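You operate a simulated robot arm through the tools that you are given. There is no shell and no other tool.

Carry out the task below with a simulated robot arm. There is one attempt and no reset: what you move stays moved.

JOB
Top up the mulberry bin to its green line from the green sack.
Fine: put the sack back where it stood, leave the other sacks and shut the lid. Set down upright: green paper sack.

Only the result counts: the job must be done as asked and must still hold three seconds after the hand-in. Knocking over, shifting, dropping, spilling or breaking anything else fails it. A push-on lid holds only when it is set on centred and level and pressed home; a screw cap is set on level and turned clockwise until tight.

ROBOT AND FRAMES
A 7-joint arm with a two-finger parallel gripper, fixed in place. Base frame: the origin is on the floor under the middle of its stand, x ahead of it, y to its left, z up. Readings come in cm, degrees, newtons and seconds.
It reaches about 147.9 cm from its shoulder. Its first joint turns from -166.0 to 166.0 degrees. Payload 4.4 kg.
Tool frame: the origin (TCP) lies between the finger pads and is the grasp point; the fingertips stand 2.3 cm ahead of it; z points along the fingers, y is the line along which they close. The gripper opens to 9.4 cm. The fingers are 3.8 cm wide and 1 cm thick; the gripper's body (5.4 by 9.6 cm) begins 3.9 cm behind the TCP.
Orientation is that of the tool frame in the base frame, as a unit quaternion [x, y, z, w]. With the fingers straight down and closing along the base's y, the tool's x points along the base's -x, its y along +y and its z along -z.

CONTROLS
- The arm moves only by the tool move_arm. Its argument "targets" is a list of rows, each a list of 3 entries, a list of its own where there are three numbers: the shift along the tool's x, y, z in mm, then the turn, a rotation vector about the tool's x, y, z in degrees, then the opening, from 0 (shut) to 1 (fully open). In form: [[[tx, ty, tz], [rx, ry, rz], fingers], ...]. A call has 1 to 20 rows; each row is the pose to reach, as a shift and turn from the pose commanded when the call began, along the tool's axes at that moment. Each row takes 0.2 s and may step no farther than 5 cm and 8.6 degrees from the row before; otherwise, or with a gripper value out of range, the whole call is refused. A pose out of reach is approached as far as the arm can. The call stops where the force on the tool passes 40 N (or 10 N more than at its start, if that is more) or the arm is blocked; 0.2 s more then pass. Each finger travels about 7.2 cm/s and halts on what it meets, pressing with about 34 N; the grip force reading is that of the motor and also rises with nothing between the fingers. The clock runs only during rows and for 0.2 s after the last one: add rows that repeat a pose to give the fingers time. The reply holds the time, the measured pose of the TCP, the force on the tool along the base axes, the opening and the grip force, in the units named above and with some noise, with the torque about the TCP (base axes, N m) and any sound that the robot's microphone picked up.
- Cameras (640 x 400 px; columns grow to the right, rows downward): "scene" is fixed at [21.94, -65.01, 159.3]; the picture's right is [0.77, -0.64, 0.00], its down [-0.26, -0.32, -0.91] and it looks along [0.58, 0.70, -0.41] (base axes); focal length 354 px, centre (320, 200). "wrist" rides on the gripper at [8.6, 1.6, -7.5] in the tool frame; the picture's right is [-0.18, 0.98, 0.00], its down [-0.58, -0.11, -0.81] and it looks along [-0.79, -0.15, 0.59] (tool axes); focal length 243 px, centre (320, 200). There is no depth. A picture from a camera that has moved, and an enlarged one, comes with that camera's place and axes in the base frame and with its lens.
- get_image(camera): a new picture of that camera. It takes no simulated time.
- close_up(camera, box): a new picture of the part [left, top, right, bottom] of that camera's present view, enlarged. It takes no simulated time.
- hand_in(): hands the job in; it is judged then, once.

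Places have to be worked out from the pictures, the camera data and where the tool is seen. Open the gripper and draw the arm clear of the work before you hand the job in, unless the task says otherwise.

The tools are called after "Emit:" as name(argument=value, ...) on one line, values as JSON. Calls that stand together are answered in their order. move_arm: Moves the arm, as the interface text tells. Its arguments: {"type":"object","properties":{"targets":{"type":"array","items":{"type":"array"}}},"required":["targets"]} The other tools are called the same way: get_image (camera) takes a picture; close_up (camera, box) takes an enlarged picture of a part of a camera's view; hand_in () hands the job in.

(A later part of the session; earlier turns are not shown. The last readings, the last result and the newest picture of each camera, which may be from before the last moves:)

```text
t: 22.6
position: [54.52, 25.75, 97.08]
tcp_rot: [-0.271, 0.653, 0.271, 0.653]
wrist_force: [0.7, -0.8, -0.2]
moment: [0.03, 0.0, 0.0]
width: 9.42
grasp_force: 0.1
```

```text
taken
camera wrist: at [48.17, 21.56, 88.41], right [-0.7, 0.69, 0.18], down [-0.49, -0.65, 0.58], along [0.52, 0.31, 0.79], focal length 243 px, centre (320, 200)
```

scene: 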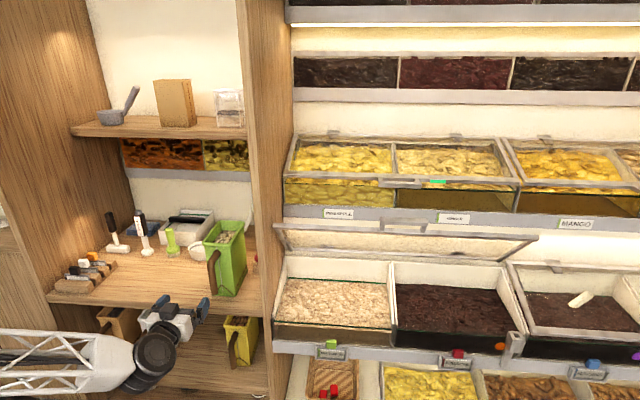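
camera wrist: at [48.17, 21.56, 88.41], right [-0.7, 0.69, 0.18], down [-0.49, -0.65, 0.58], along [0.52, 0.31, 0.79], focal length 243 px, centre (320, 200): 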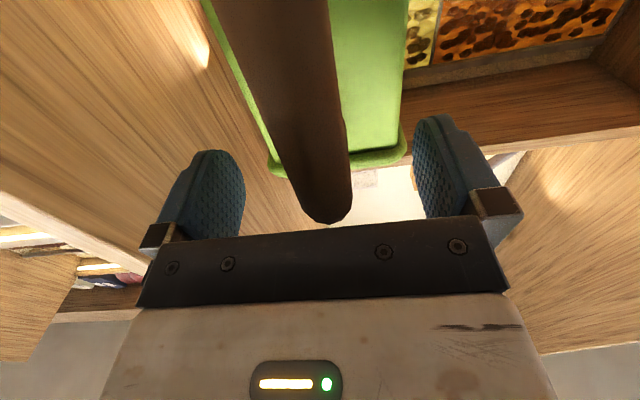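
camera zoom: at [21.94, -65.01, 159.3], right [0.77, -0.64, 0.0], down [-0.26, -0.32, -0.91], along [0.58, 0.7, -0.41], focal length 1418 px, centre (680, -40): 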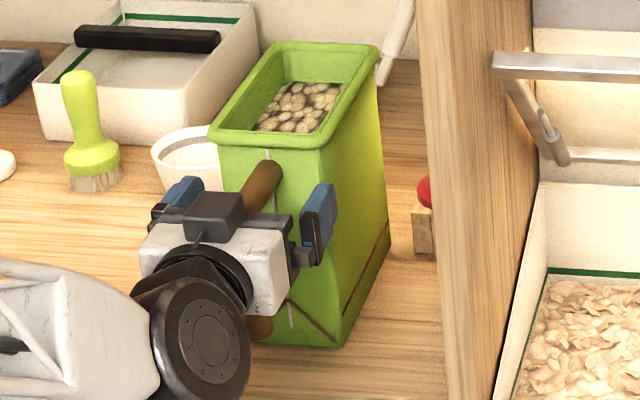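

The bar and stub sit well between the pads. I close the gripper.

Emit:
move_arm(targets=[[[0, 0, 0], [0, 0, 0], 0.6], [[0, 0, 0], [0, 0, 0], 0.35], [[0, 0, 0], [0, 0, 0], 0.2], [[0, 0, 0], [0, 0, 0], 0.1], [[0, 0, 0], [0, 0, 0], 0], [[0, 0, 0], [0, 0, 0], 0]])

Emit:
get_image(camera="wrist")

Emit:
close_up(camera="scene", box=[180, 210, 280, 310])

```text
t: 24.0
position: [54.52, 25.76, 97.12]
tcp_rot: [-0.272, 0.653, 0.272, 0.652]
wrist_force: [-1.3, 3.7, 0.8]
moment: [0.31, -0.13, 0.29]
width: 2.2
grasp_force: 34.1
```

```text
taken
camera wrist: at [48.16, 21.55, 88.41], right [-0.7, 0.69, 0.18], down [-0.49, -0.65, 0.58], along [0.52, 0.31, 0.79], focal length 243 px, centre (320, 200)
```

wrist: 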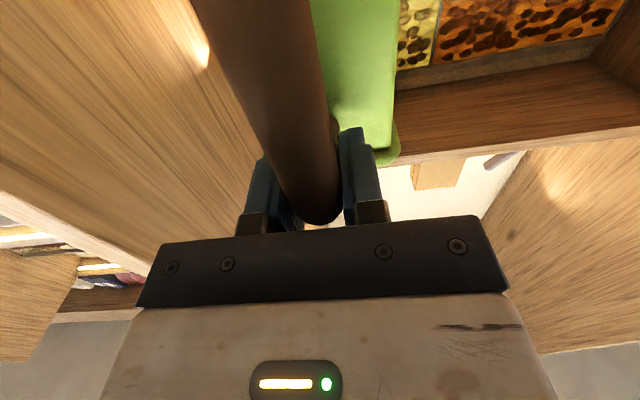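

```text
4.00 times, centred on (230, 260) of scene
camera zoom: at [21.94, -65.01, 159.3], right [0.77, -0.64, 0.0], down [-0.26, -0.32, -0.91], along [0.58, 0.7, -0.41], focal length 1418 px, centre (680, -40)
```

zoom: 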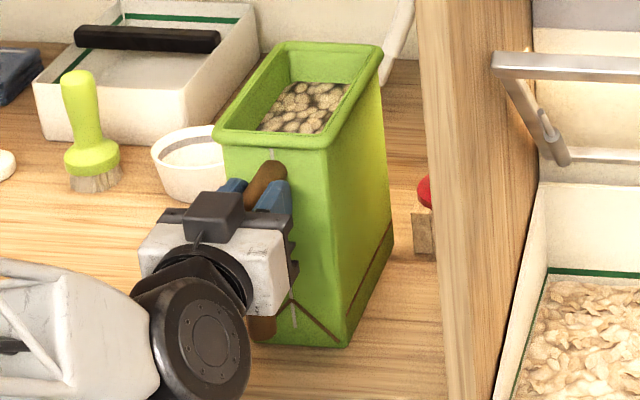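

The grip closed on the 2.2 cm handle; the sack was drawn about 3–4 mm to the right in doing so (I'll correct that when returning it, using the first close-ups as reference). I lift 1.5 cm gently to test the weight and grip.

Emit:
move_arm(targets=[[[-3, 0, 0], [0, 0, 0], 0], [[-6, 0, 0], [0, 0, 0], 0], [[-10, 0, 0], [0, 0, 0], 0], [[-15, 0, 0], [0, 0, 0], 0], [[-15, 0, 0], [0, 0, 0], 0]])

Emit:
close_up(camera="scene", box=[180, 210, 280, 310])

Emit:
get_image(camera="wrist")

```text
t: 25.2
position: [54.47, 25.76, 98.41]
tcp_rot: [-0.271, 0.653, 0.271, 0.653]
wrist_force: [0.0, -0.1, -9.6]
moment: [-0.63, 0.62, -0.01]
width: 2.2
grasp_force: 34.5
```

```text
4.00 times, centred on (230, 260) of scene
camera zoom: at [21.94, -65.01, 159.3], right [0.77, -0.64, 0.0], down [-0.26, -0.32, -0.91], along [0.58, 0.7, -0.41], focal length 1418 px, centre (680, -40)
```

zoom: 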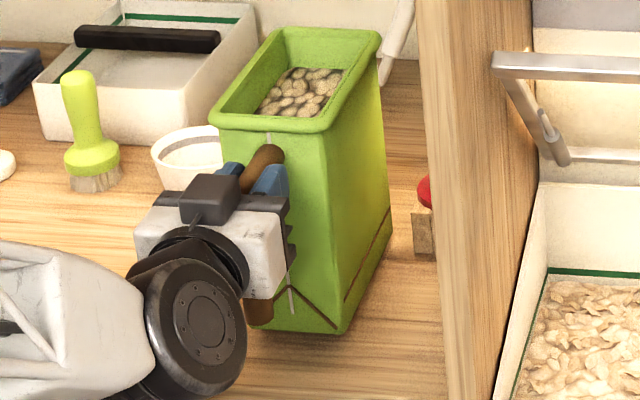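

```text
taken
camera wrist: at [48.11, 21.6, 89.89], right [-0.69, 0.7, 0.18], down [-0.49, -0.65, 0.58], along [0.52, 0.31, 0.79], focal length 243 px, centre (320, 200)
```

wrist: 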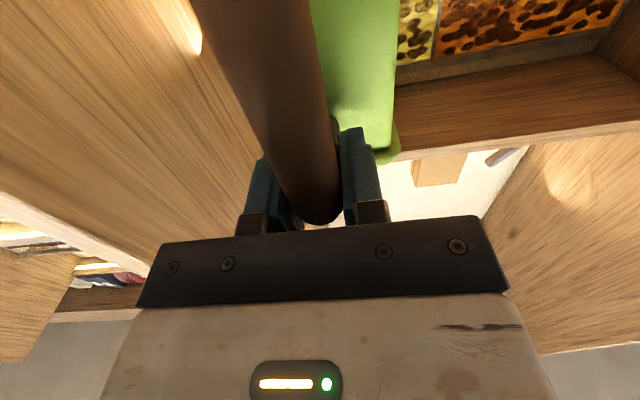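

The sack weighs about 9.6 N (≈1 kg) and hangs firm with no slip. I lift 3 cm more and draw it straight out of the shelf.

Emit:
move_arm(targets=[[[-8, 0, 0], [0, 0, 0], 0], [[-18, 0, 0], [0, 0, 0], 0], [[-28, 0, -5], [0, 0, 0], 0], [[-30, 0, -20], [0, 0, 0], 0], [[-30, 0, -40], [0, 0, 0], 0], [[-30, 0, -65], [0, 0, 0], 0], [[-30, 0, -90], [0, 0, 0], 0], [[-30, 0, -115], [0, 0, 0], 0], [[-30, 0, -140], [0, 0, 0], 0], [[-30, 0, -165], [0, 0, 0], 0], [[-30, 0, -190], [0, 0, 0], 0], [[-30, 0, -210], [0, 0, 0], 0], [[-30, 0, -220], [0, 0, 0], 0], [[-30, 0, -220], [0, 0, 0], 0]])

Emit:
get_image(camera="scene")

Emit:
get_image(camera="wrist")

```text
t: 28.2
position: [38.74, 10.18, 101.54]
tcp_rot: [-0.27, 0.653, 0.27, 0.653]
wrist_force: [-0.4, -0.2, -9.4]
moment: [-0.65, 0.66, -0.02]
width: 2.2
grasp_force: 34.5
```

```text
taken
```

scene: 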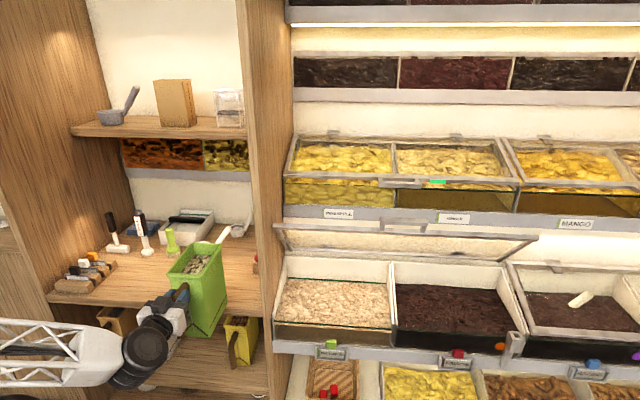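

```text
taken
camera wrist: at [32.5, 6.01, 92.82], right [-0.69, 0.69, 0.18], down [-0.49, -0.65, 0.58], along [0.52, 0.31, 0.79], focal length 243 px, centre (320, 200)
```

wrist: 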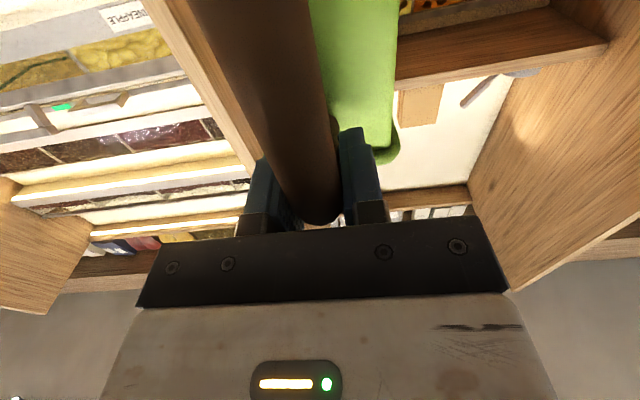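

The sack is out, its back edge about 2–3 cm ahead of the divider panel's front. I back off a little more and carry it right, to in front of the mulberry bin.

Emit:
move_arm(targets=[[[0, -5, -10], [0, 0, 0], 0], [[0, -20, -15], [0, 0, 0], 0], [[0, -45, -15], [0, 0, 0], 0], [[0, -75, -15], [0, 0, 0], 0], [[0, -105, -15], [0, 0, 0], 0], [[0, -135, -15], [0, 0, 0], 0], [[0, -165, -15], [0, 0, 0], 0], [[0, -195, -15], [0, 0, 0], 0], [[0, -225, -15], [0, 0, 0], 0], [[0, -255, -15], [0, 0, 0], 0], [[0, -285, -15], [0, 0, 0], 0], [[0, -315, -15], [0, 0, 0], 0], [[0, -345, -15], [0, 0, 0], 0], [[0, -365, -15], [0, 0, 0], 0], [[0, -370, -15], [0, 0, 0], 0], [[0, -370, -15], [0, 0, 0], 0]])

Emit:
get_image(camera="scene")

Emit:
get_image(camera="wrist")

```text
t: 31.6
position: [64.1, -16.98, 101.48]
tcp_rot: [-0.27, 0.654, 0.27, 0.653]
wrist_force: [0.6, -0.4, -9.6]
moment: [-0.66, 0.66, 0.02]
width: 2.18
grasp_force: 33.9
```

```text
taken
```

scene: 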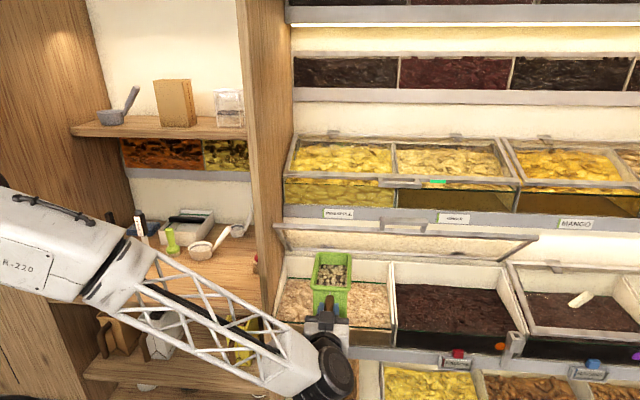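

```text
taken
camera wrist: at [57.77, -21.13, 92.79], right [-0.69, 0.69, 0.18], down [-0.49, -0.65, 0.58], along [0.52, 0.31, 0.79], focal length 243 px, centre (320, 200)
```

wrist: 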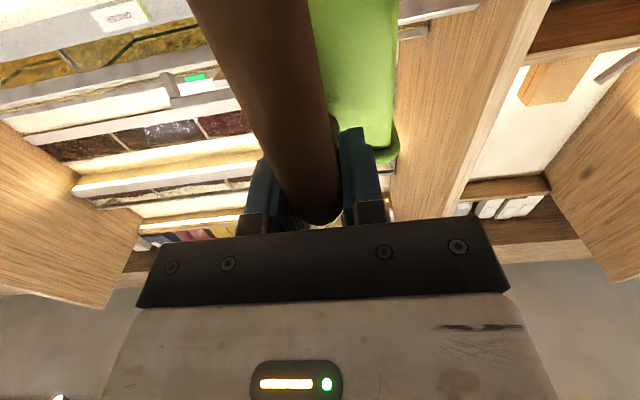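

The sack is now in front of the mulberry bin at u≈57. I zoom to check its rim position relative to the tool before tilting.

Emit:
close_up(camera="scene", box=[260, 220, 420, 360])

```text
2.86 times, centred on (340, 290) of scene
camera zoom: at [21.94, -65.01, 159.3], right [0.77, -0.64, 0.0], down [-0.26, -0.32, -0.91], along [0.58, 0.7, -0.41], focal length 1013 px, centre (263, -57)
```

zoom: 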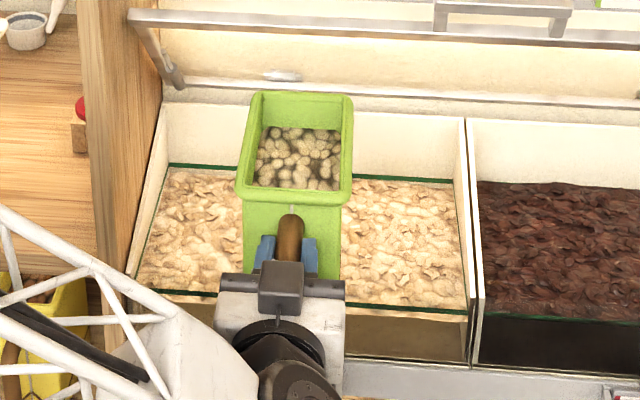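

The rim lies where expected (back lip 18.7 cm ahead of and 4.3 cm above the TCP), and the bin spans u 38.7–76.4. I begin tilting gently to 30° while moving in over the bin's front edge.

Emit:
move_arm(targets=[[[1.5, 0, 15], [0, 5, 0], 0], [[3, 0, 30], [0, 10, 0], 0], [[4.5, 0, 45], [0, 15, 0], 0], [[6, 0, 60], [0, 20, 0], 0], [[7.5, 0, 75], [0, 25, 0], 0], [[9, 0, 89], [0, 30, 0], 0], [[9, 0, 89], [0, 30, 0], 0]])

Emit:
close_up(camera="scene", box=[260, 220, 420, 360])

Emit:
get_image(camera="wrist")

```text
t: 33.2
position: [70.45, -10.63, 100.51]
tcp_rot: [-0.332, 0.801, 0.191, 0.461]
wrist_force: [-0.3, -0.2, -9.2]
moment: [-0.31, 0.31, 0.02]
width: 2.19
grasp_force: 34.1
```

```text
2.86 times, centred on (340, 290) of scene
camera zoom: at [21.94, -65.01, 159.3], right [0.77, -0.64, 0.0], down [-0.26, -0.32, -0.91], along [0.58, 0.7, -0.41], focal length 1013 px, centre (263, -57)
```

zoom: 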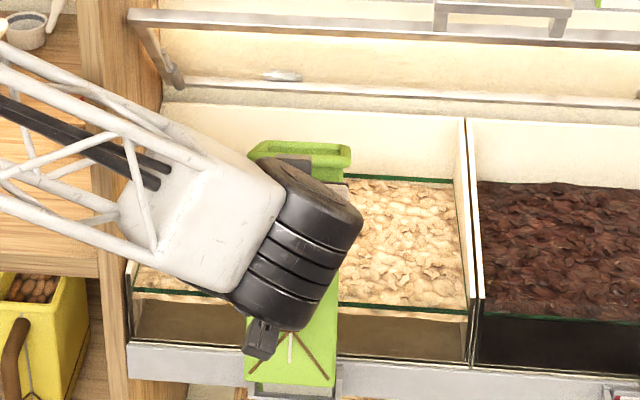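

```text
taken
camera wrist: at [61.73, -17.14, 96.85], right [-0.63, 0.76, 0.16], down [-0.21, -0.36, 0.91], along [0.75, 0.54, 0.39], focal length 243 px, centre (320, 200)
```

wrist: 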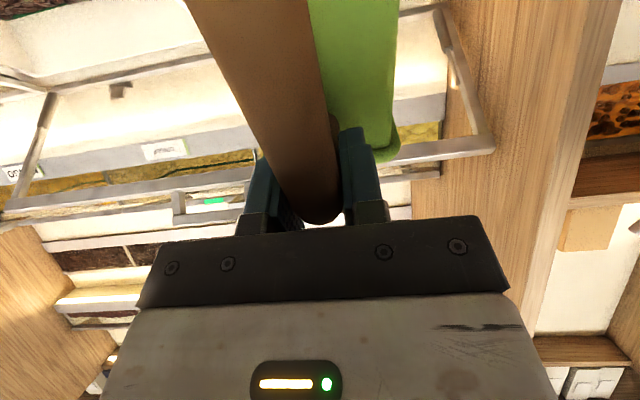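

Nothing has poured yet (still ~9.3 N) and the grip hasn't slipped. I continue to 45° with the lip held over the bin, then check the weight.

Emit:
move_arm(targets=[[[0.6, 0, 13], [0, 5, 0], 0], [[0, 0, 24], [0, 10, 0], 0], [[-8, 0, 34], [0, 15, 0], 0], [[-8, 0, 34], [0, 15, 0], 0], [[-8, 0, 34], [0, 15, 0], 0]])

Emit:
close_up(camera="scene", box=[260, 220, 420, 360])

Emit:
get_image(camera="wrist")

```text
t: 34.4
position: [72.79, -8.27, 99.55]
tcp_rot: [-0.353, 0.854, 0.146, 0.354]
wrist_force: [0.3, 0.1, -9.9]
moment: [-0.11, 0.14, -0.02]
width: 2.18
grasp_force: 34.5
```

```text
2.86 times, centred on (340, 290) of scene
camera zoom: at [21.94, -65.01, 159.3], right [0.77, -0.64, 0.0], down [-0.26, -0.32, -0.91], along [0.58, 0.7, -0.41], focal length 1013 px, centre (263, -57)
```

zoom: 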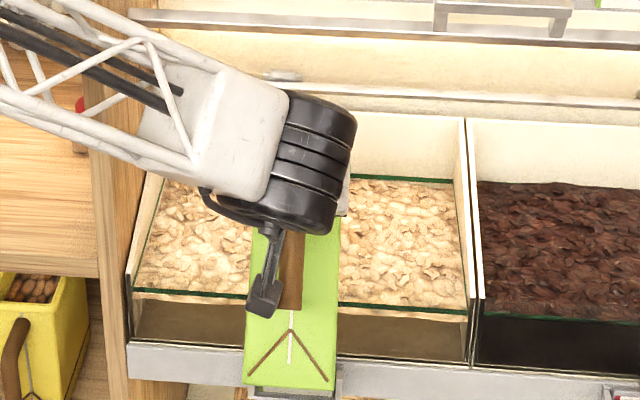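

```text
taken
camera wrist: at [63.59, -15.27, 98.69], right [-0.6, 0.79, 0.13], down [-0.04, -0.19, 0.98], along [0.8, 0.59, 0.14], focal length 243 px, centre (320, 200)
```

wrist: 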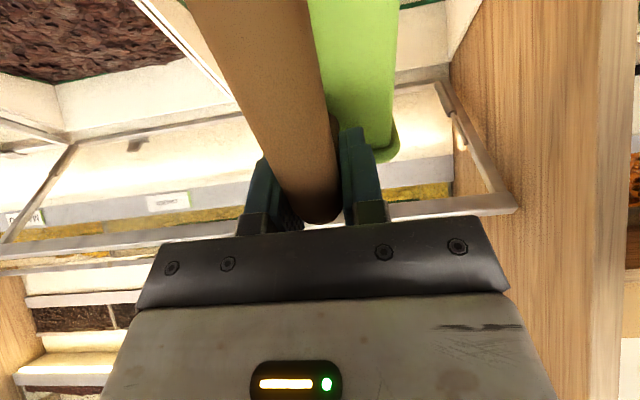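

Still no pour at 45° (weight unchanged). I tilt to 55° in small steps.

Emit:
move_arm(targets=[[[-8, 0, 0], [0, 2.5, 0], 0], [[-15, 0, 0], [0, 5, 0], 0], [[-22, 0, 1], [0, 7.5, 0], 0], [[-28, 0, 2.5], [0, 10, 0], 0], [[-28, 0, 2.5], [0, 10, 0], 0], [[-28, 0, 2.5], [0, 10, 0], 0]])

Emit:
close_up(camera="scene", box=[260, 220, 420, 360])

```text
t: 35.8
position: [74.26, -6.81, 101.34]
tcp_rot: [-0.364, 0.882, 0.114, 0.278]
wrist_force: [0.7, 0.7, -8.7]
moment: [-0.01, -0.05, 0.01]
width: 2.2
grasp_force: 34.1
```

```text
2.86 times, centred on (340, 290) of scene
camera zoom: at [21.94, -65.01, 159.3], right [0.77, -0.64, 0.0], down [-0.26, -0.32, -0.91], along [0.58, 0.7, -0.41], focal length 1013 px, centre (263, -57)
```

zoom: 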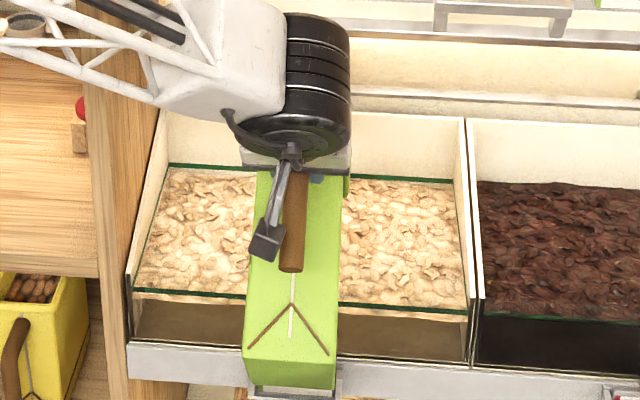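

Weight reads 8.7 N, within noise of the start, so little if anything has left. I go on to 60° and hold to see.

Emit:
move_arm(targets=[[[-7, 0, 1], [0, 2.5, 0], 0], [[-13.6, 0, 1.5], [0, 5, 0], 0], [[-13.6, 0, 1.5], [0, 5, 0], 0], [[-13.6, 0, 1.5], [0, 5, 0], 0], [[-13.6, 0, 1.5], [0, 5, 0], 0]])

Emit:
close_up(camera="scene", box=[260, 220, 420, 360])

Emit:
get_image(camera="wrist")

```text
t: 37.0
position: [75.03, -5.92, 102.02]
tcp_rot: [-0.37, 0.892, 0.099, 0.24]
wrist_force: [-1.0, 0.2, -9.6]
moment: [0.1, -0.1, 0.01]
width: 2.19
grasp_force: 33.9
```

```text
2.86 times, centred on (340, 290) of scene
camera zoom: at [21.94, -65.01, 159.3], right [0.77, -0.64, 0.0], down [-0.26, -0.32, -0.91], along [0.58, 0.7, -0.41], focal length 1013 px, centre (263, -57)
```

zoom: 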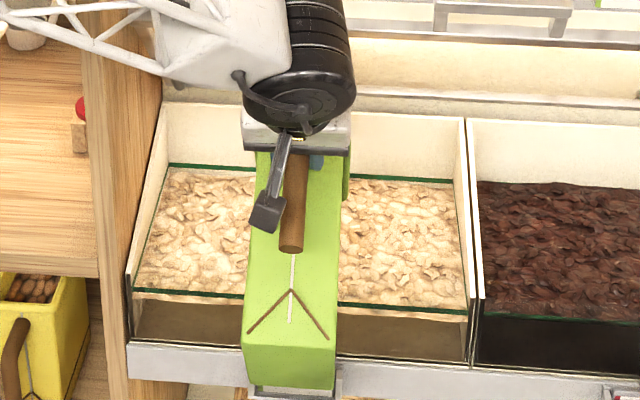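

```text
taken
camera wrist: at [66.06, -12.73, 104.15], right [-0.58, 0.81, 0.09], down [0.15, -0.01, 0.99], along [0.8, 0.59, -0.12], focal length 243 px, centre (320, 200)
```

wrist: 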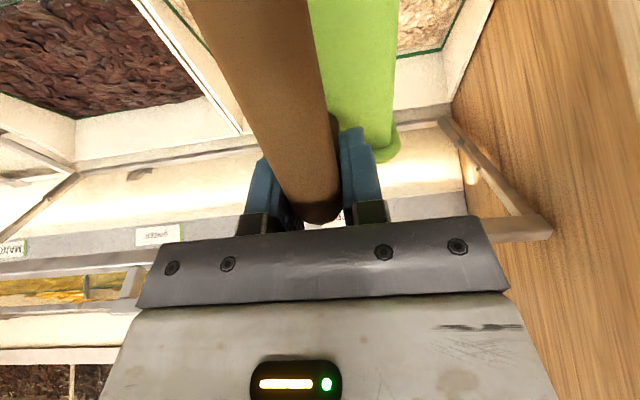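

Still 9.6 N at 60°. I continue slowly to 65–70°.

Emit:
move_arm(targets=[[[-8, 0, 0], [0, 2.5, 0], 0], [[-15.4, 0, 0], [0, 5, 0], 0], [[-15.4, 0, 0], [0, 5, 0], 0], [[-15.4, 0, 0], [0, 5, 0], 0], [[-15.4, 0, 0], [0, 5, 0], 0]])

Emit:
close_up(camera="scene", box=[260, 220, 420, 360])

```text
t: 38.2
position: [75.93, -4.99, 102.88]
tcp_rot: [-0.373, 0.902, 0.083, 0.2]
wrist_force: [0.2, 0.8, -8.9]
moment: [0.16, -0.16, 0.01]
width: 2.19
grasp_force: 34.0
```

```text
2.86 times, centred on (340, 290) of scene
camera zoom: at [21.94, -65.01, 159.3], right [0.77, -0.64, 0.0], down [-0.26, -0.32, -0.91], along [0.58, 0.7, -0.41], focal length 1013 px, centre (263, -57)
```

zoom: 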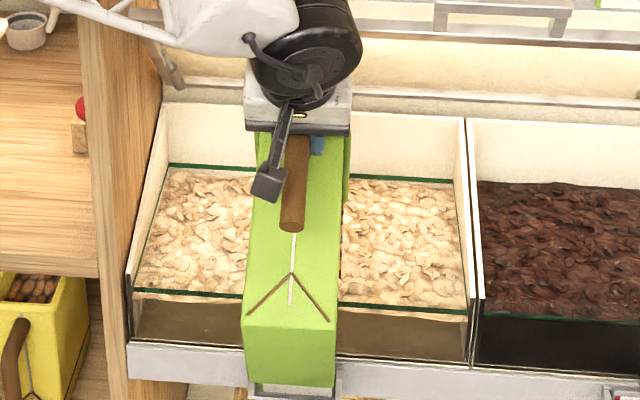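

8.9 N — no clear flow yet. Next step to 70°.

Emit:
move_arm(targets=[[[-8, 0, 0], [0, 2.5, 0], 0], [[-15.7, 0, 0], [0, 5, 0], 0], [[-15.7, 0, 0], [0, 5, 0], 0], [[-15.7, 0, 0], [0, 5, 0], 0], [[-15.7, 0, 0], [0, 5, 0], 0]])

Emit:
close_up(camera="scene", box=[260, 220, 420, 360])

```text
t: 39.4
position: [77.01, -4.01, 103.36]
tcp_rot: [-0.376, 0.91, 0.066, 0.161]
wrist_force: [-0.1, 0.9, -8.2]
moment: [0.23, -0.2, 0.02]
width: 2.18
grasp_force: 33.9
```

```text
2.86 times, centred on (340, 290) of scene
camera zoom: at [21.94, -65.01, 159.3], right [0.77, -0.64, 0.0], down [-0.26, -0.32, -0.91], along [0.58, 0.7, -0.41], focal length 1013 px, centre (263, -57)
```

zoom: 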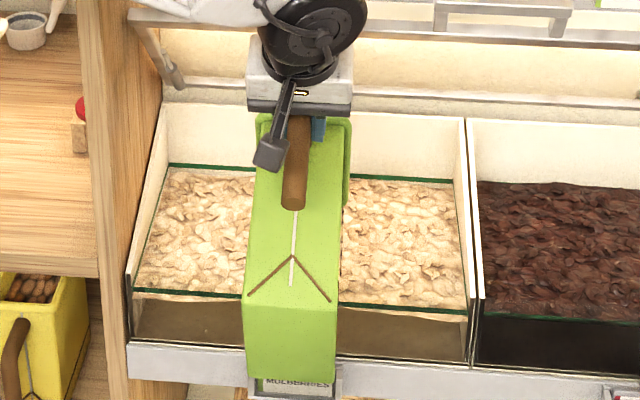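

Weight reads 8.2 N, which may be the start of flow. I hold to take another reading and check the visible level on both sides of the sack.

Emit:
move_arm(targets=[[[0, 0, 0], [0, 0, 0], 0], [[0, 0, 0], [0, 0, 0], 0]])

Emit:
get_image(camera="wrist")

```text
t: 40.0
position: [76.88, -4.08, 103.49]
tcp_rot: [-0.376, 0.91, 0.066, 0.16]
wrist_force: [0.9, -0.1, -8.5]
moment: [0.23, -0.22, 0.02]
width: 2.2
grasp_force: 33.9
```

```text
taken
camera wrist: at [68.35, -10.46, 107.44], right [-0.57, 0.82, 0.06], down [0.27, 0.11, 0.96], along [0.77, 0.56, -0.28], focal length 243 px, centre (320, 200)
```

wrist: 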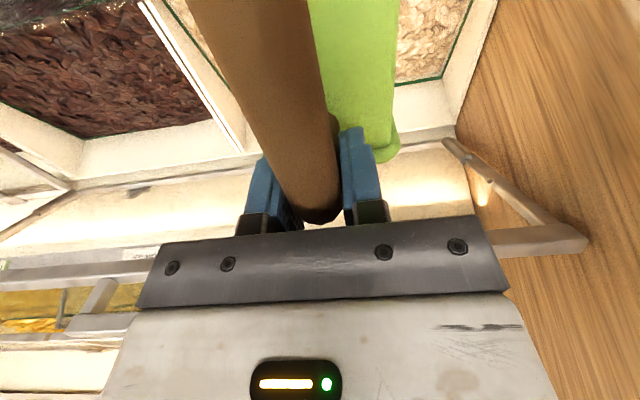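

Two readings near 8.3 N suggest the flow has just begun. I tilt to 75° and hold.

Emit:
move_arm(targets=[[[-8, 0, -1], [0, 2.5, 0], 0], [[-16.8, 0, -2], [0, 5, 0], 0], [[-16.8, 0, -2], [0, 5, 0], 0], [[-16.8, 0, -2], [0, 5, 0], 0]])

Emit:
close_up(camera="scene", box=[260, 220, 420, 360])

```text
t: 41.0
position: [78.1, -2.82, 104.19]
tcp_rot: [-0.38, 0.916, 0.05, 0.121]
wrist_force: [-0.3, 0.2, -6.9]
moment: [0.29, -0.27, -0.01]
width: 2.2
grasp_force: 34.1
```

```text
2.86 times, centred on (340, 290) of scene
camera zoom: at [21.94, -65.01, 159.3], right [0.77, -0.64, 0.0], down [-0.26, -0.32, -0.91], along [0.58, 0.7, -0.41], focal length 1013 px, centre (263, -57)
```

zoom: 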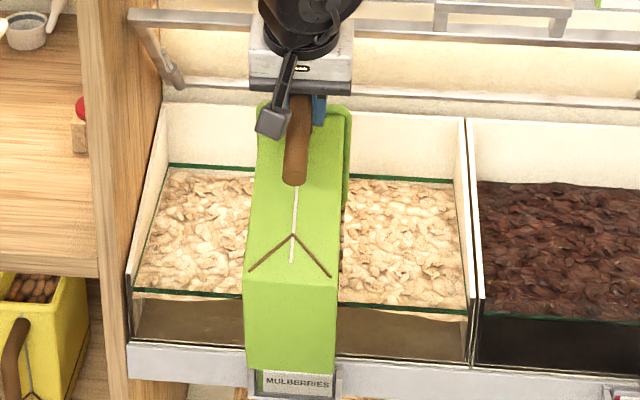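

Weight is down to 6.9 N: roughly 270 g has poured. I zoom on the visible parts of the bin to compare the level with the green line.

Emit:
close_up(camera="scene", box=[295, 265, 375, 340])

Emit:
close_up(camera="scene", box=[340, 265, 400, 340])

Emit:
move_arm(targets=[[[0, 0, 0], [0, 0, 0], 0]])

```text
5.33 times, centred on (335, 302) of scene
camera zoom: at [21.94, -65.01, 159.3], right [0.77, -0.64, 0.0], down [-0.26, -0.32, -0.91], along [0.58, 0.7, -0.41], focal length 1890 px, centre (240, -347)
```

zoom: 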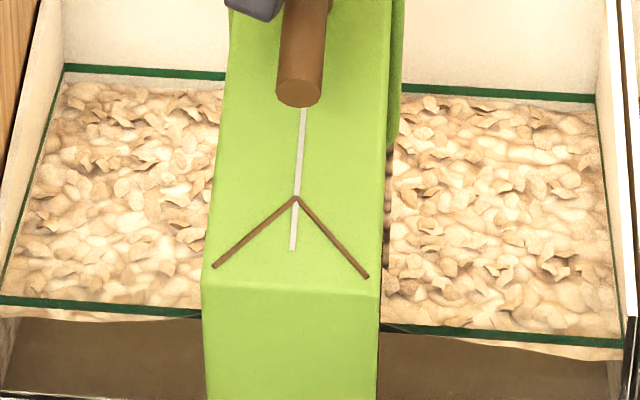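

```text
5.33 times, centred on (370, 302) of scene
camera zoom: at [21.94, -65.01, 159.3], right [0.77, -0.64, 0.0], down [-0.26, -0.32, -0.91], along [0.58, 0.7, -0.41], focal length 1890 px, centre (53, -347)
```

zoom: 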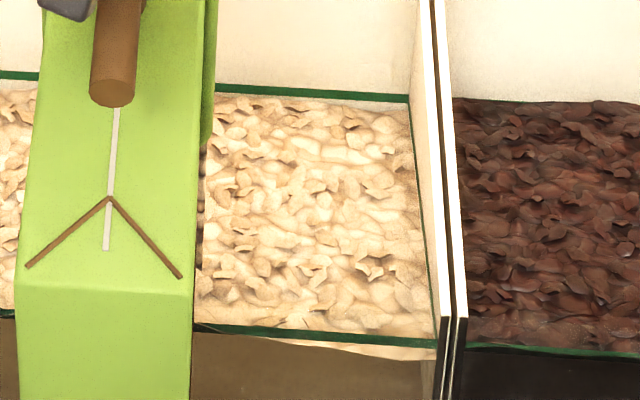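

```text
t: 41.4
position: [78.12, -2.9, 104.18]
tcp_rot: [-0.379, 0.916, 0.05, 0.121]
wrist_force: [0.2, 0.8, -8.1]
moment: [0.24, -0.27, -0.02]
width: 2.19
grasp_force: 34.2
```

Near the middle the product at the front glass has come up to the line, while it still shows a gap toward both ends, so it behaves as a granular heap. I shift the sack left to u≈48 and tilt a bit more to fill that side.

Emit:
move_arm(targets=[[[0, 25, 0], [0, 0, 0], 0], [[0, 55, 0], [0, 0, 0], 0], [[0, 80, 0], [0, 0, 0], 0], [[0, 93, 0], [0, 0, 0], 0], [[-8, 93, 0], [0, 2.5, 0], 0], [[-16.8, 93, 0], [0, 5, 0], 0], [[-16.8, 93, 0], [0, 5, 0], 0], [[-16.8, 93, 0], [0, 5, 0], 0]])

Emit:
close_up(camera="scene", box=[270, 240, 410, 350])

Emit:
get_image(camera="wrist")

```text
t: 43.2
position: [72.57, 4.76, 104.66]
tcp_rot: [-0.381, 0.92, 0.034, 0.08]
wrist_force: [0.2, 0.3, -6.5]
moment: [0.31, -0.3, 0.0]
width: 2.18
grasp_force: 33.4
```

```text
3.64 times, centred on (340, 295) of scene
camera zoom: at [21.94, -65.01, 159.3], right [0.77, -0.64, 0.0], down [-0.26, -0.32, -0.91], along [0.58, 0.7, -0.41], focal length 1289 px, centre (247, -146)
```

zoom: 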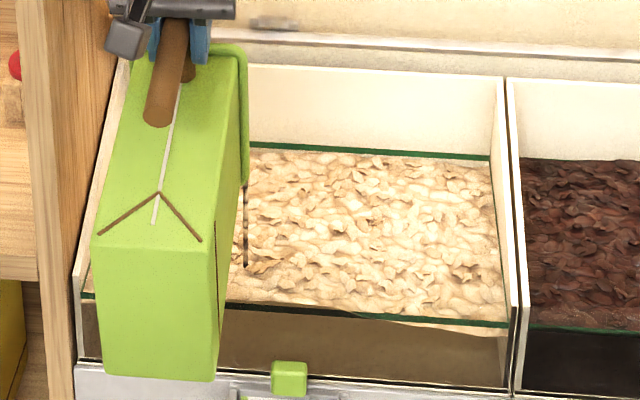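

```text
taken
camera wrist: at [64.61, -0.99, 110.49], right [-0.57, 0.82, 0.03], down [0.38, 0.23, 0.89], along [0.73, 0.52, -0.45], focal length 243 px, centre (320, 200)
```

wrist: 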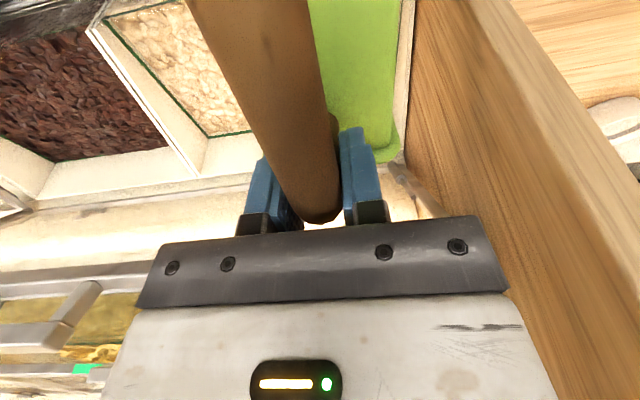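

About 3 N has left so far (6.5 N now). I move the sack to the right side (u≈65) to see the left part and then pour there.

Emit:
move_arm(targets=[[[0, -20, 0], [0, 0, 0], 0], [[0, -50, 0], [0, 0, 0], 0], [[0, -80, 0], [0, 0, 0], 0], [[0, -110, 0], [0, 0, 0], 0], [[0, -140, 0], [0, 0, 0], 0], [[0, -165, 0], [0, 0, 0], 0], [[0, -170, 0], [0, 0, 0], 0]])

Emit:
close_up(camera="scene", box=[270, 240, 410, 350])

Emit:
get_image(camera="scene")

```text
t: 44.8
position: [84.76, -7.24, 104.63]
tcp_rot: [-0.382, 0.92, 0.034, 0.08]
wrist_force: [-0.2, 0.0, -7.1]
moment: [0.26, -0.32, 0.02]
width: 2.15
grasp_force: 33.8
```

```text
3.64 times, centred on (340, 295) of scene
camera zoom: at [21.94, -65.01, 159.3], right [0.77, -0.64, 0.0], down [-0.26, -0.32, -0.91], along [0.58, 0.7, -0.41], focal length 1289 px, centre (247, -146)
```

zoom: 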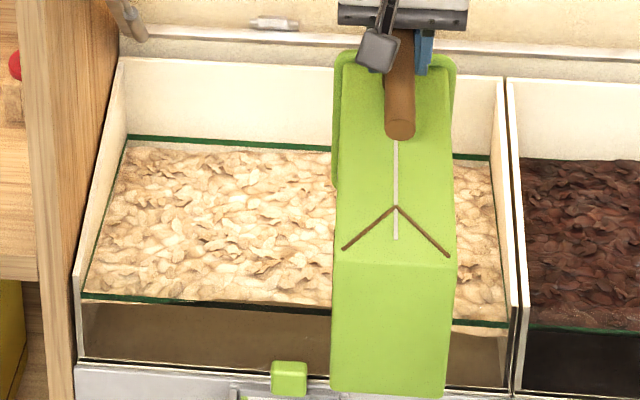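

```text
taken
```

scene: 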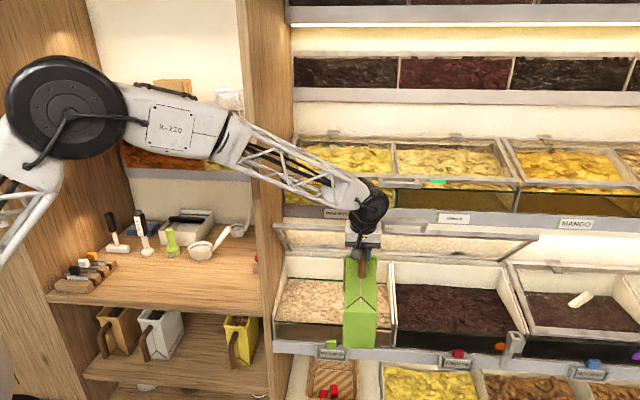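

I zoom in on the front and back green lines in the uncovered left part.

Emit:
close_up(camera="scene", box=[280, 290, 350, 334])

Emit:
close_up(camera="scene", box=[285, 262, 355, 306])

Emit:
close_up(camera="scene", box=[350, 262, 420, 340])

```text
9.09 times, centred on (315, 312) of scene
camera zoom: at [21.94, -65.01, 159.3], right [0.77, -0.64, 0.0], down [-0.26, -0.32, -0.91], along [0.58, 0.7, -0.41], focal length 3222 px, centre (366, -818)
```

zoom: 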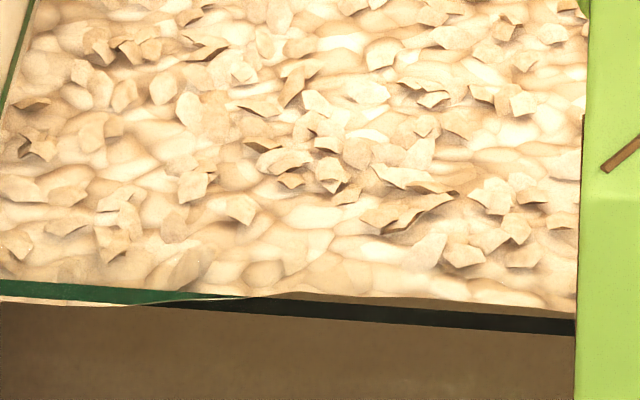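

```text
9.09 times, centred on (320, 284) of scene
camera zoom: at [21.94, -65.01, 159.3], right [0.77, -0.64, 0.0], down [-0.26, -0.32, -0.91], along [0.58, 0.7, -0.41], focal length 3222 px, centre (320, -564)
```

zoom: 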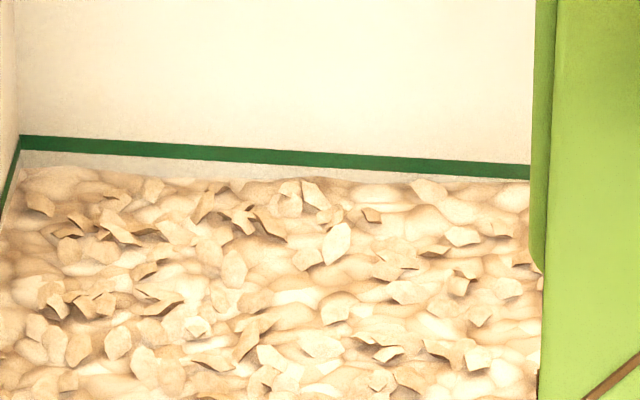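

```text
5.13 times, centred on (385, 301) of scene
camera zoom: at [21.94, -65.01, 159.3], right [0.77, -0.64, 0.0], down [-0.26, -0.32, -0.91], along [0.58, 0.7, -0.41], focal length 1818 px, centre (-13, -318)
```

zoom: 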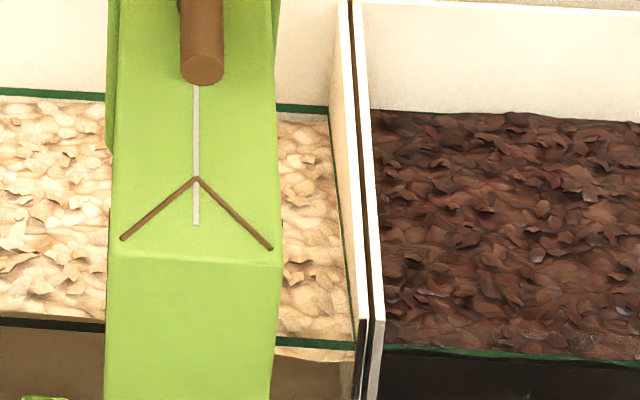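

The left front is now at the line; the right front and the whole back are still 0.4–0.8 cm low. I pour some on the right side, tilting to 85° with the lip a bit further in.

Emit:
move_arm(targets=[[[-10, 0, -1], [0, 2.5, 0], 0], [[-20.7, 0, -2.4], [0, 5, 0], 0], [[-20.7, 0, -2.4], [0, 5, 0], 0], [[-20.7, 0, -2.4], [0, 5, 0], 0]])

Emit:
close_up(camera="scene", box=[270, 240, 410, 350])

Emit:
get_image(camera="wrist")

```text
t: 45.8
position: [86.09, -5.9, 105.26]
tcp_rot: [-0.383, 0.923, 0.016, 0.041]
wrist_force: [0.3, 0.6, -6.6]
moment: [0.32, -0.35, 0.01]
width: 2.22
grasp_force: 34.0
```

```text
3.64 times, centred on (340, 295) of scene
camera zoom: at [21.94, -65.01, 159.3], right [0.77, -0.64, 0.0], down [-0.26, -0.32, -0.91], along [0.58, 0.7, -0.41], focal length 1289 px, centre (247, -146)
```

zoom: 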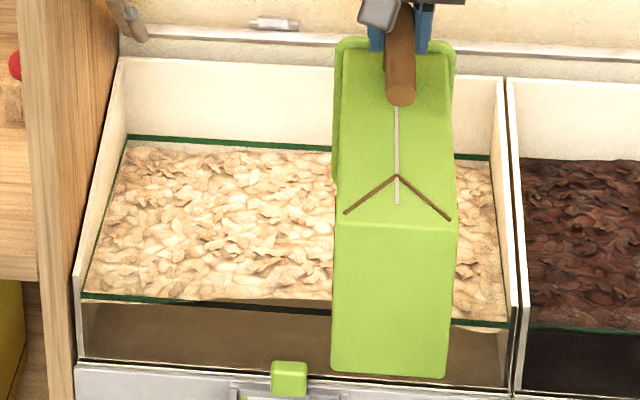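

```text
taken
camera wrist: at [78.53, -11.25, 111.98], right [-0.57, 0.82, 0.02], down [0.44, 0.28, 0.85], along [0.7, 0.49, -0.52], focal length 243 px, centre (320, 200)
```

wrist: 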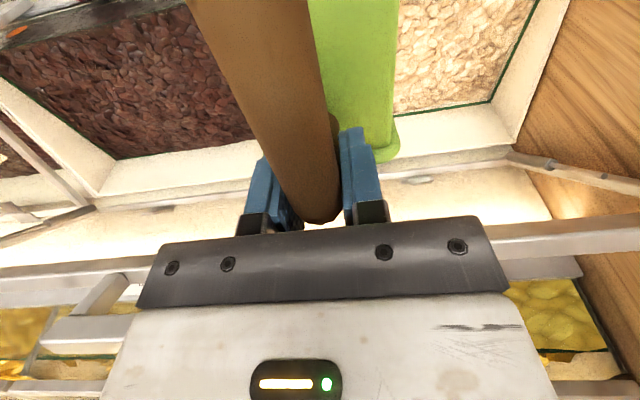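

About 6.6 N now. I tilt to 90° here to add a bit more on the right.

Emit:
move_arm(targets=[[[-8.6, 0, -1.5], [0, 2.5, 0], 0], [[-17.3, 0, -2.9], [0, 5, 0], 0], [[-17.3, 0, -2.9], [0, 5, 0], 0], [[-17.3, 0, -2.9], [0, 5, 0], 0]])

Emit:
move_arm(targets=[[[0, 0, 0], [0, 0, 0], 0]])

Emit:
close_up(camera="scene", box=[270, 240, 410, 350])

```text
t: 46.8
position: [87.31, -4.59, 105.71]
tcp_rot: [-0.383, 0.924, -0.001, 0.0]
wrist_force: [0.2, 0.0, -5.1]
moment: [0.25, -0.27, 0.01]
width: 2.18
grasp_force: 33.9
```

```text
t: 47.2
position: [87.39, -4.64, 105.73]
tcp_rot: [-0.383, 0.924, 0.0, 0.0]
wrist_force: [-1.3, -0.2, -5.9]
moment: [0.3, -0.29, 0.0]
width: 2.19
grasp_force: 34.2
```

```text
3.64 times, centred on (340, 295) of scene
camera zoom: at [21.94, -65.01, 159.3], right [0.77, -0.64, 0.0], down [-0.26, -0.32, -0.91], along [0.58, 0.7, -0.41], focal length 1289 px, centre (247, -146)
```

zoom: 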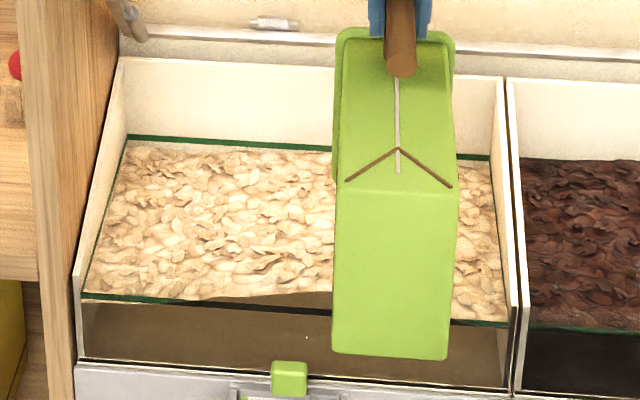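

Now about 5.5 N. I inspect the back line and front line again.

Emit:
close_up(camera="scene", box=[285, 262, 355, 306])

Emit:
close_up(camera="scene", box=[280, 290, 350, 334])

Emit:
close_up(camera="scene", box=[350, 270, 420, 340])

Emit:
close_up(camera="wrist", box=[380, 0, 640, 160])

```text
9.09 times, centred on (320, 284) of scene
camera zoom: at [21.94, -65.01, 159.3], right [0.77, -0.64, 0.0], down [-0.26, -0.32, -0.91], along [0.58, 0.7, -0.41], focal length 3222 px, centre (320, -564)
```

zoom: 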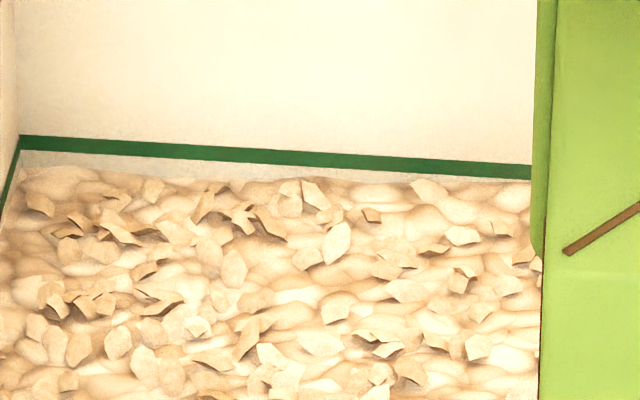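

```text
9.09 times, centred on (315, 312) of scene
camera zoom: at [21.94, -65.01, 159.3], right [0.77, -0.64, 0.0], down [-0.26, -0.32, -0.91], along [0.58, 0.7, -0.41], focal length 3222 px, centre (366, -818)
```

zoom: 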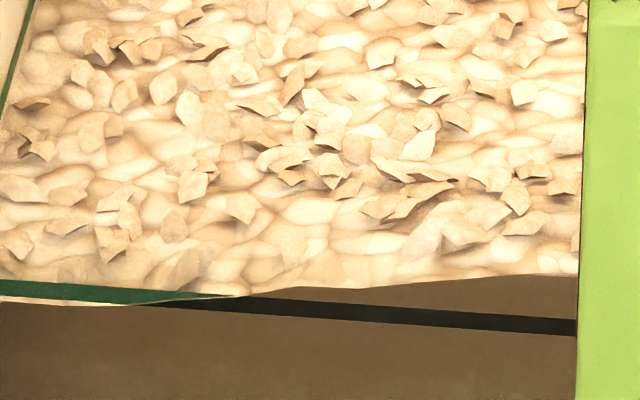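

```text
5.71 times, centred on (385, 305) of scene
camera zoom: at [21.94, -65.01, 159.3], right [0.77, -0.64, 0.0], down [-0.26, -0.32, -0.91], along [0.58, 0.7, -0.41], focal length 2026 px, centre (-51, -400)
```

zoom: 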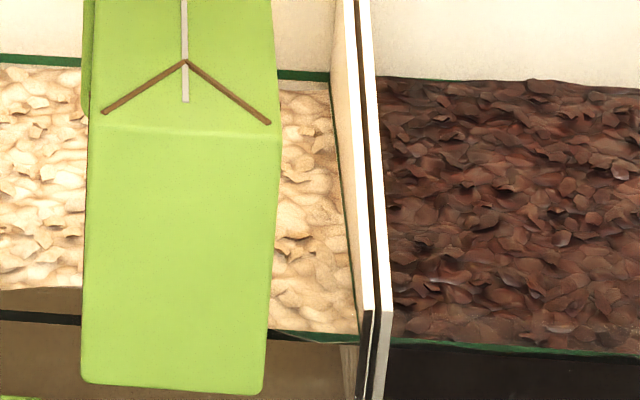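

```text
2.46 times, centred on (510, 80) of wrist
camera zoom: at [80.19, -9.6, 113.12], right [-0.56, 0.83, 0.0], down [0.49, 0.33, 0.81], along [0.67, 0.46, -0.59], focal length 597 px, centre (-148, 495)
```

zoom: 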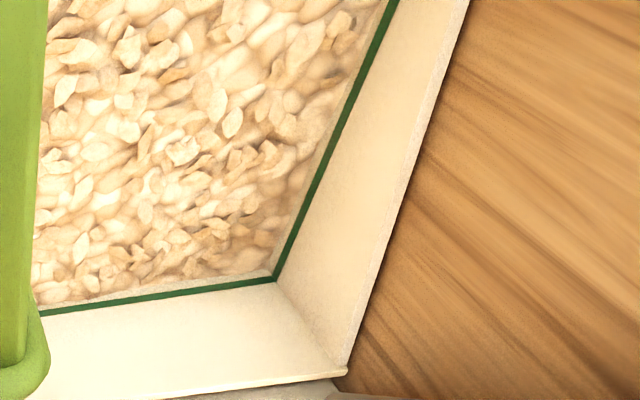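

The pile is higher at the front middle-right (above the line by ~1 cm) while the back is still slightly low; it drops close under the lip. I tilt the sack back and withdraw it to judge the whole surface before adding more.

Emit:
move_arm(targets=[[[18, 0, 4], [0, -5, 0], 0], [[37, 0, 10], [0, -10, 0], 0], [[55, 0, 15], [0, -15, 0], 0], [[70, 0, 22], [0, -20, 0], 0], [[83, 0, 28], [0, -25, 0], 0], [[96, 0, 37], [0, -30, 0], 0], [[108, 0, 44], [0, -35, 0], 0], [[118, 0, 51], [0, -40, 0], 0], [[129, 0, 57], [0, -45, 0], 0], [[141, 0, 57], [0, -50, 0], 0], [[151, 0, 54], [0, -55, 0], 0], [[162, 0, 52], [0, -60, 0], 0], [[177, 0, 50], [0, -65, 0], 0], [[192, 0, 47], [0, -70, 0], 0], [[207, 0, 45], [0, -75, 0], 0], [[222, 0, 44], [0, -80, 0], 0], [[237, 0, 43], [0, -85, 0], 0], [[252, 0, 42], [0, -90, 0], 0], [[252, 0, 42], [0, -90, 0], 0]])

Emit:
get_image(camera="scene")

```text
t: 51.2
position: [69.49, -22.3, 101.4]
tcp_rot: [-0.271, 0.653, 0.271, 0.653]
wrist_force: [-0.2, 0.0, -4.9]
moment: [-0.4, 0.39, 0.02]
width: 2.18
grasp_force: 33.5
```

```text
taken
```

scene: 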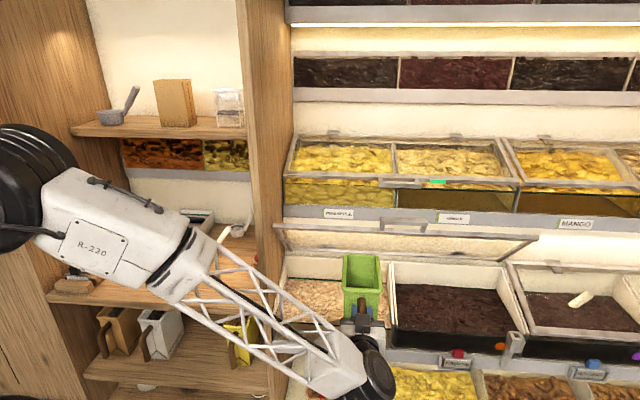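

I carry the sack left to clear the view of the bin.

Emit:
move_arm(targets=[[[0, 20, 0], [0, 0, 0], 0], [[0, 50, 0], [0, 0, 0], 0], [[0, 85, 0], [0, 0, 0], 0], [[0, 120, 0], [0, 0, 0], 0], [[0, 155, 0], [0, 0, 0], 0], [[0, 190, 0], [0, 0, 0], 0], [[0, 225, 0], [0, 0, 0], 0], [[0, 260, 0], [0, 0, 0], 0], [[0, 295, 0], [0, 0, 0], 0], [[0, 330, 0], [0, 0, 0], 0], [[0, 365, 0], [0, 0, 0], 0], [[0, 395, 0], [0, 0, 0], 0], [[0, 410, 0], [0, 0, 0], 0]])

Emit:
get_image(camera="scene")

Emit:
close_up(camera="scene", box=[270, 245, 410, 345])

```text
t: 54.0
position: [40.59, 6.61, 101.38]
tcp_rot: [-0.27, 0.654, 0.271, 0.653]
wrist_force: [-0.7, -1.5, -5.5]
moment: [-0.38, 0.36, 0.01]
width: 2.2
grasp_force: 34.3
```

```text
taken
```

scene: 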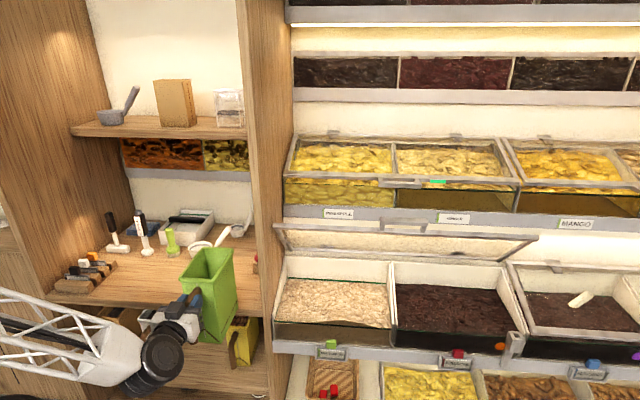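

```text
4.00 times, centred on (340, 295) of scene
camera zoom: at [21.94, -65.01, 159.3], right [0.77, -0.64, 0.0], down [-0.26, -0.32, -0.91], along [0.58, 0.7, -0.41], focal length 1418 px, centre (240, -180)
```

zoom: 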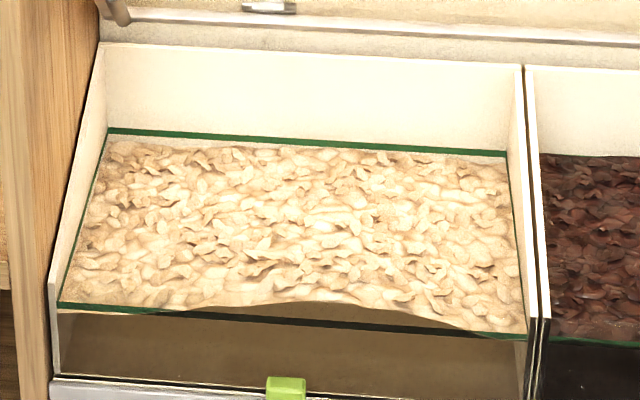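

Now the full surface is visible: a low mound at the front centre slightly above the line, edges and back slightly below. I zoom in to quantify along the front, back and sides.

Emit:
close_up(camera="scene", box=[280, 300, 345, 340])

Emit:
close_up(camera="scene", box=[340, 300, 405, 340])

Emit:
close_up(camera="scene", box=[285, 265, 345, 302])

Emit:
close_up(camera="scene", box=[340, 265, 400, 302])

```text
9.85 times, centred on (312, 320) of scene
camera zoom: at [21.94, -65.01, 159.3], right [0.77, -0.64, 0.0], down [-0.26, -0.32, -0.91], along [0.58, 0.7, -0.41], focal length 3490 px, centre (394, -982)
```

zoom: 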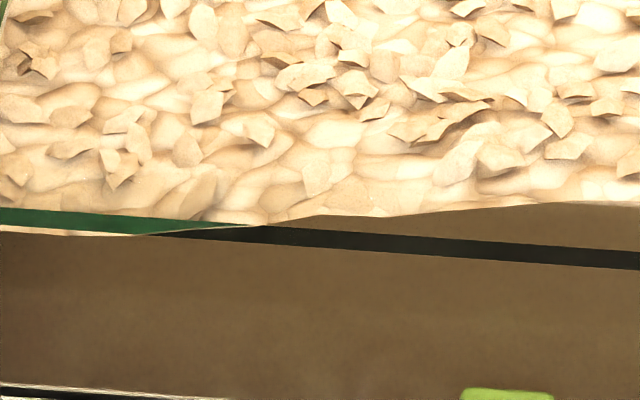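

```text
9.85 times, centred on (372, 320) of scene
camera zoom: at [21.94, -65.01, 159.3], right [0.77, -0.64, 0.0], down [-0.26, -0.32, -0.91], along [0.58, 0.7, -0.41], focal length 3490 px, centre (-197, -982)
```

zoom: 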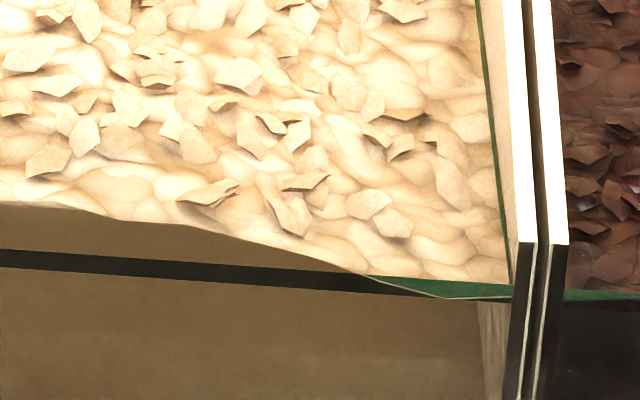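

```text
10.67 times, centred on (315, 284) of scene
camera zoom: at [21.94, -65.01, 159.3], right [0.77, -0.64, 0.0], down [-0.26, -0.32, -0.91], along [0.58, 0.7, -0.41], focal length 3781 px, centre (373, -691)
```

zoom: 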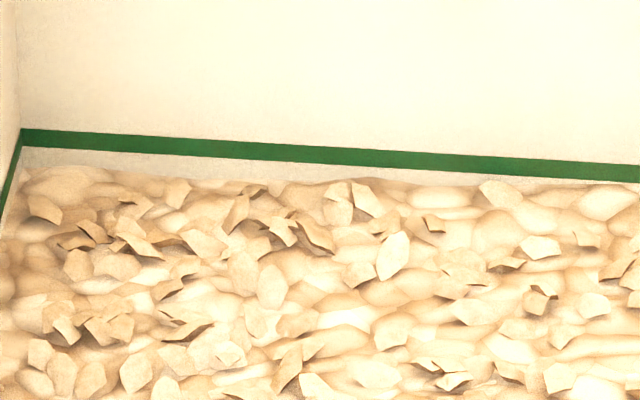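

```text
10.67 times, centred on (370, 284) of scene
camera zoom: at [21.94, -65.01, 159.3], right [0.77, -0.64, 0.0], down [-0.26, -0.32, -0.91], along [0.58, 0.7, -0.41], focal length 3781 px, centre (-213, -691)
```

zoom: 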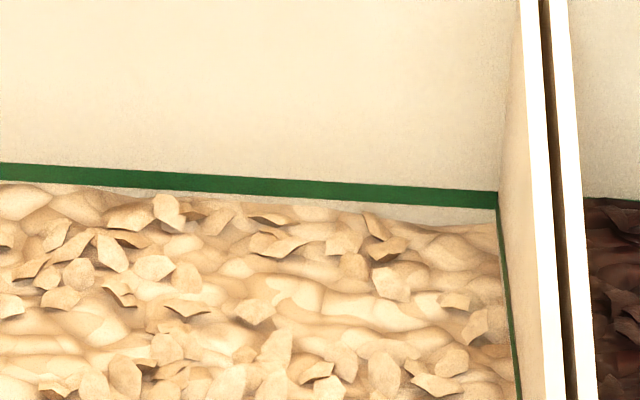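

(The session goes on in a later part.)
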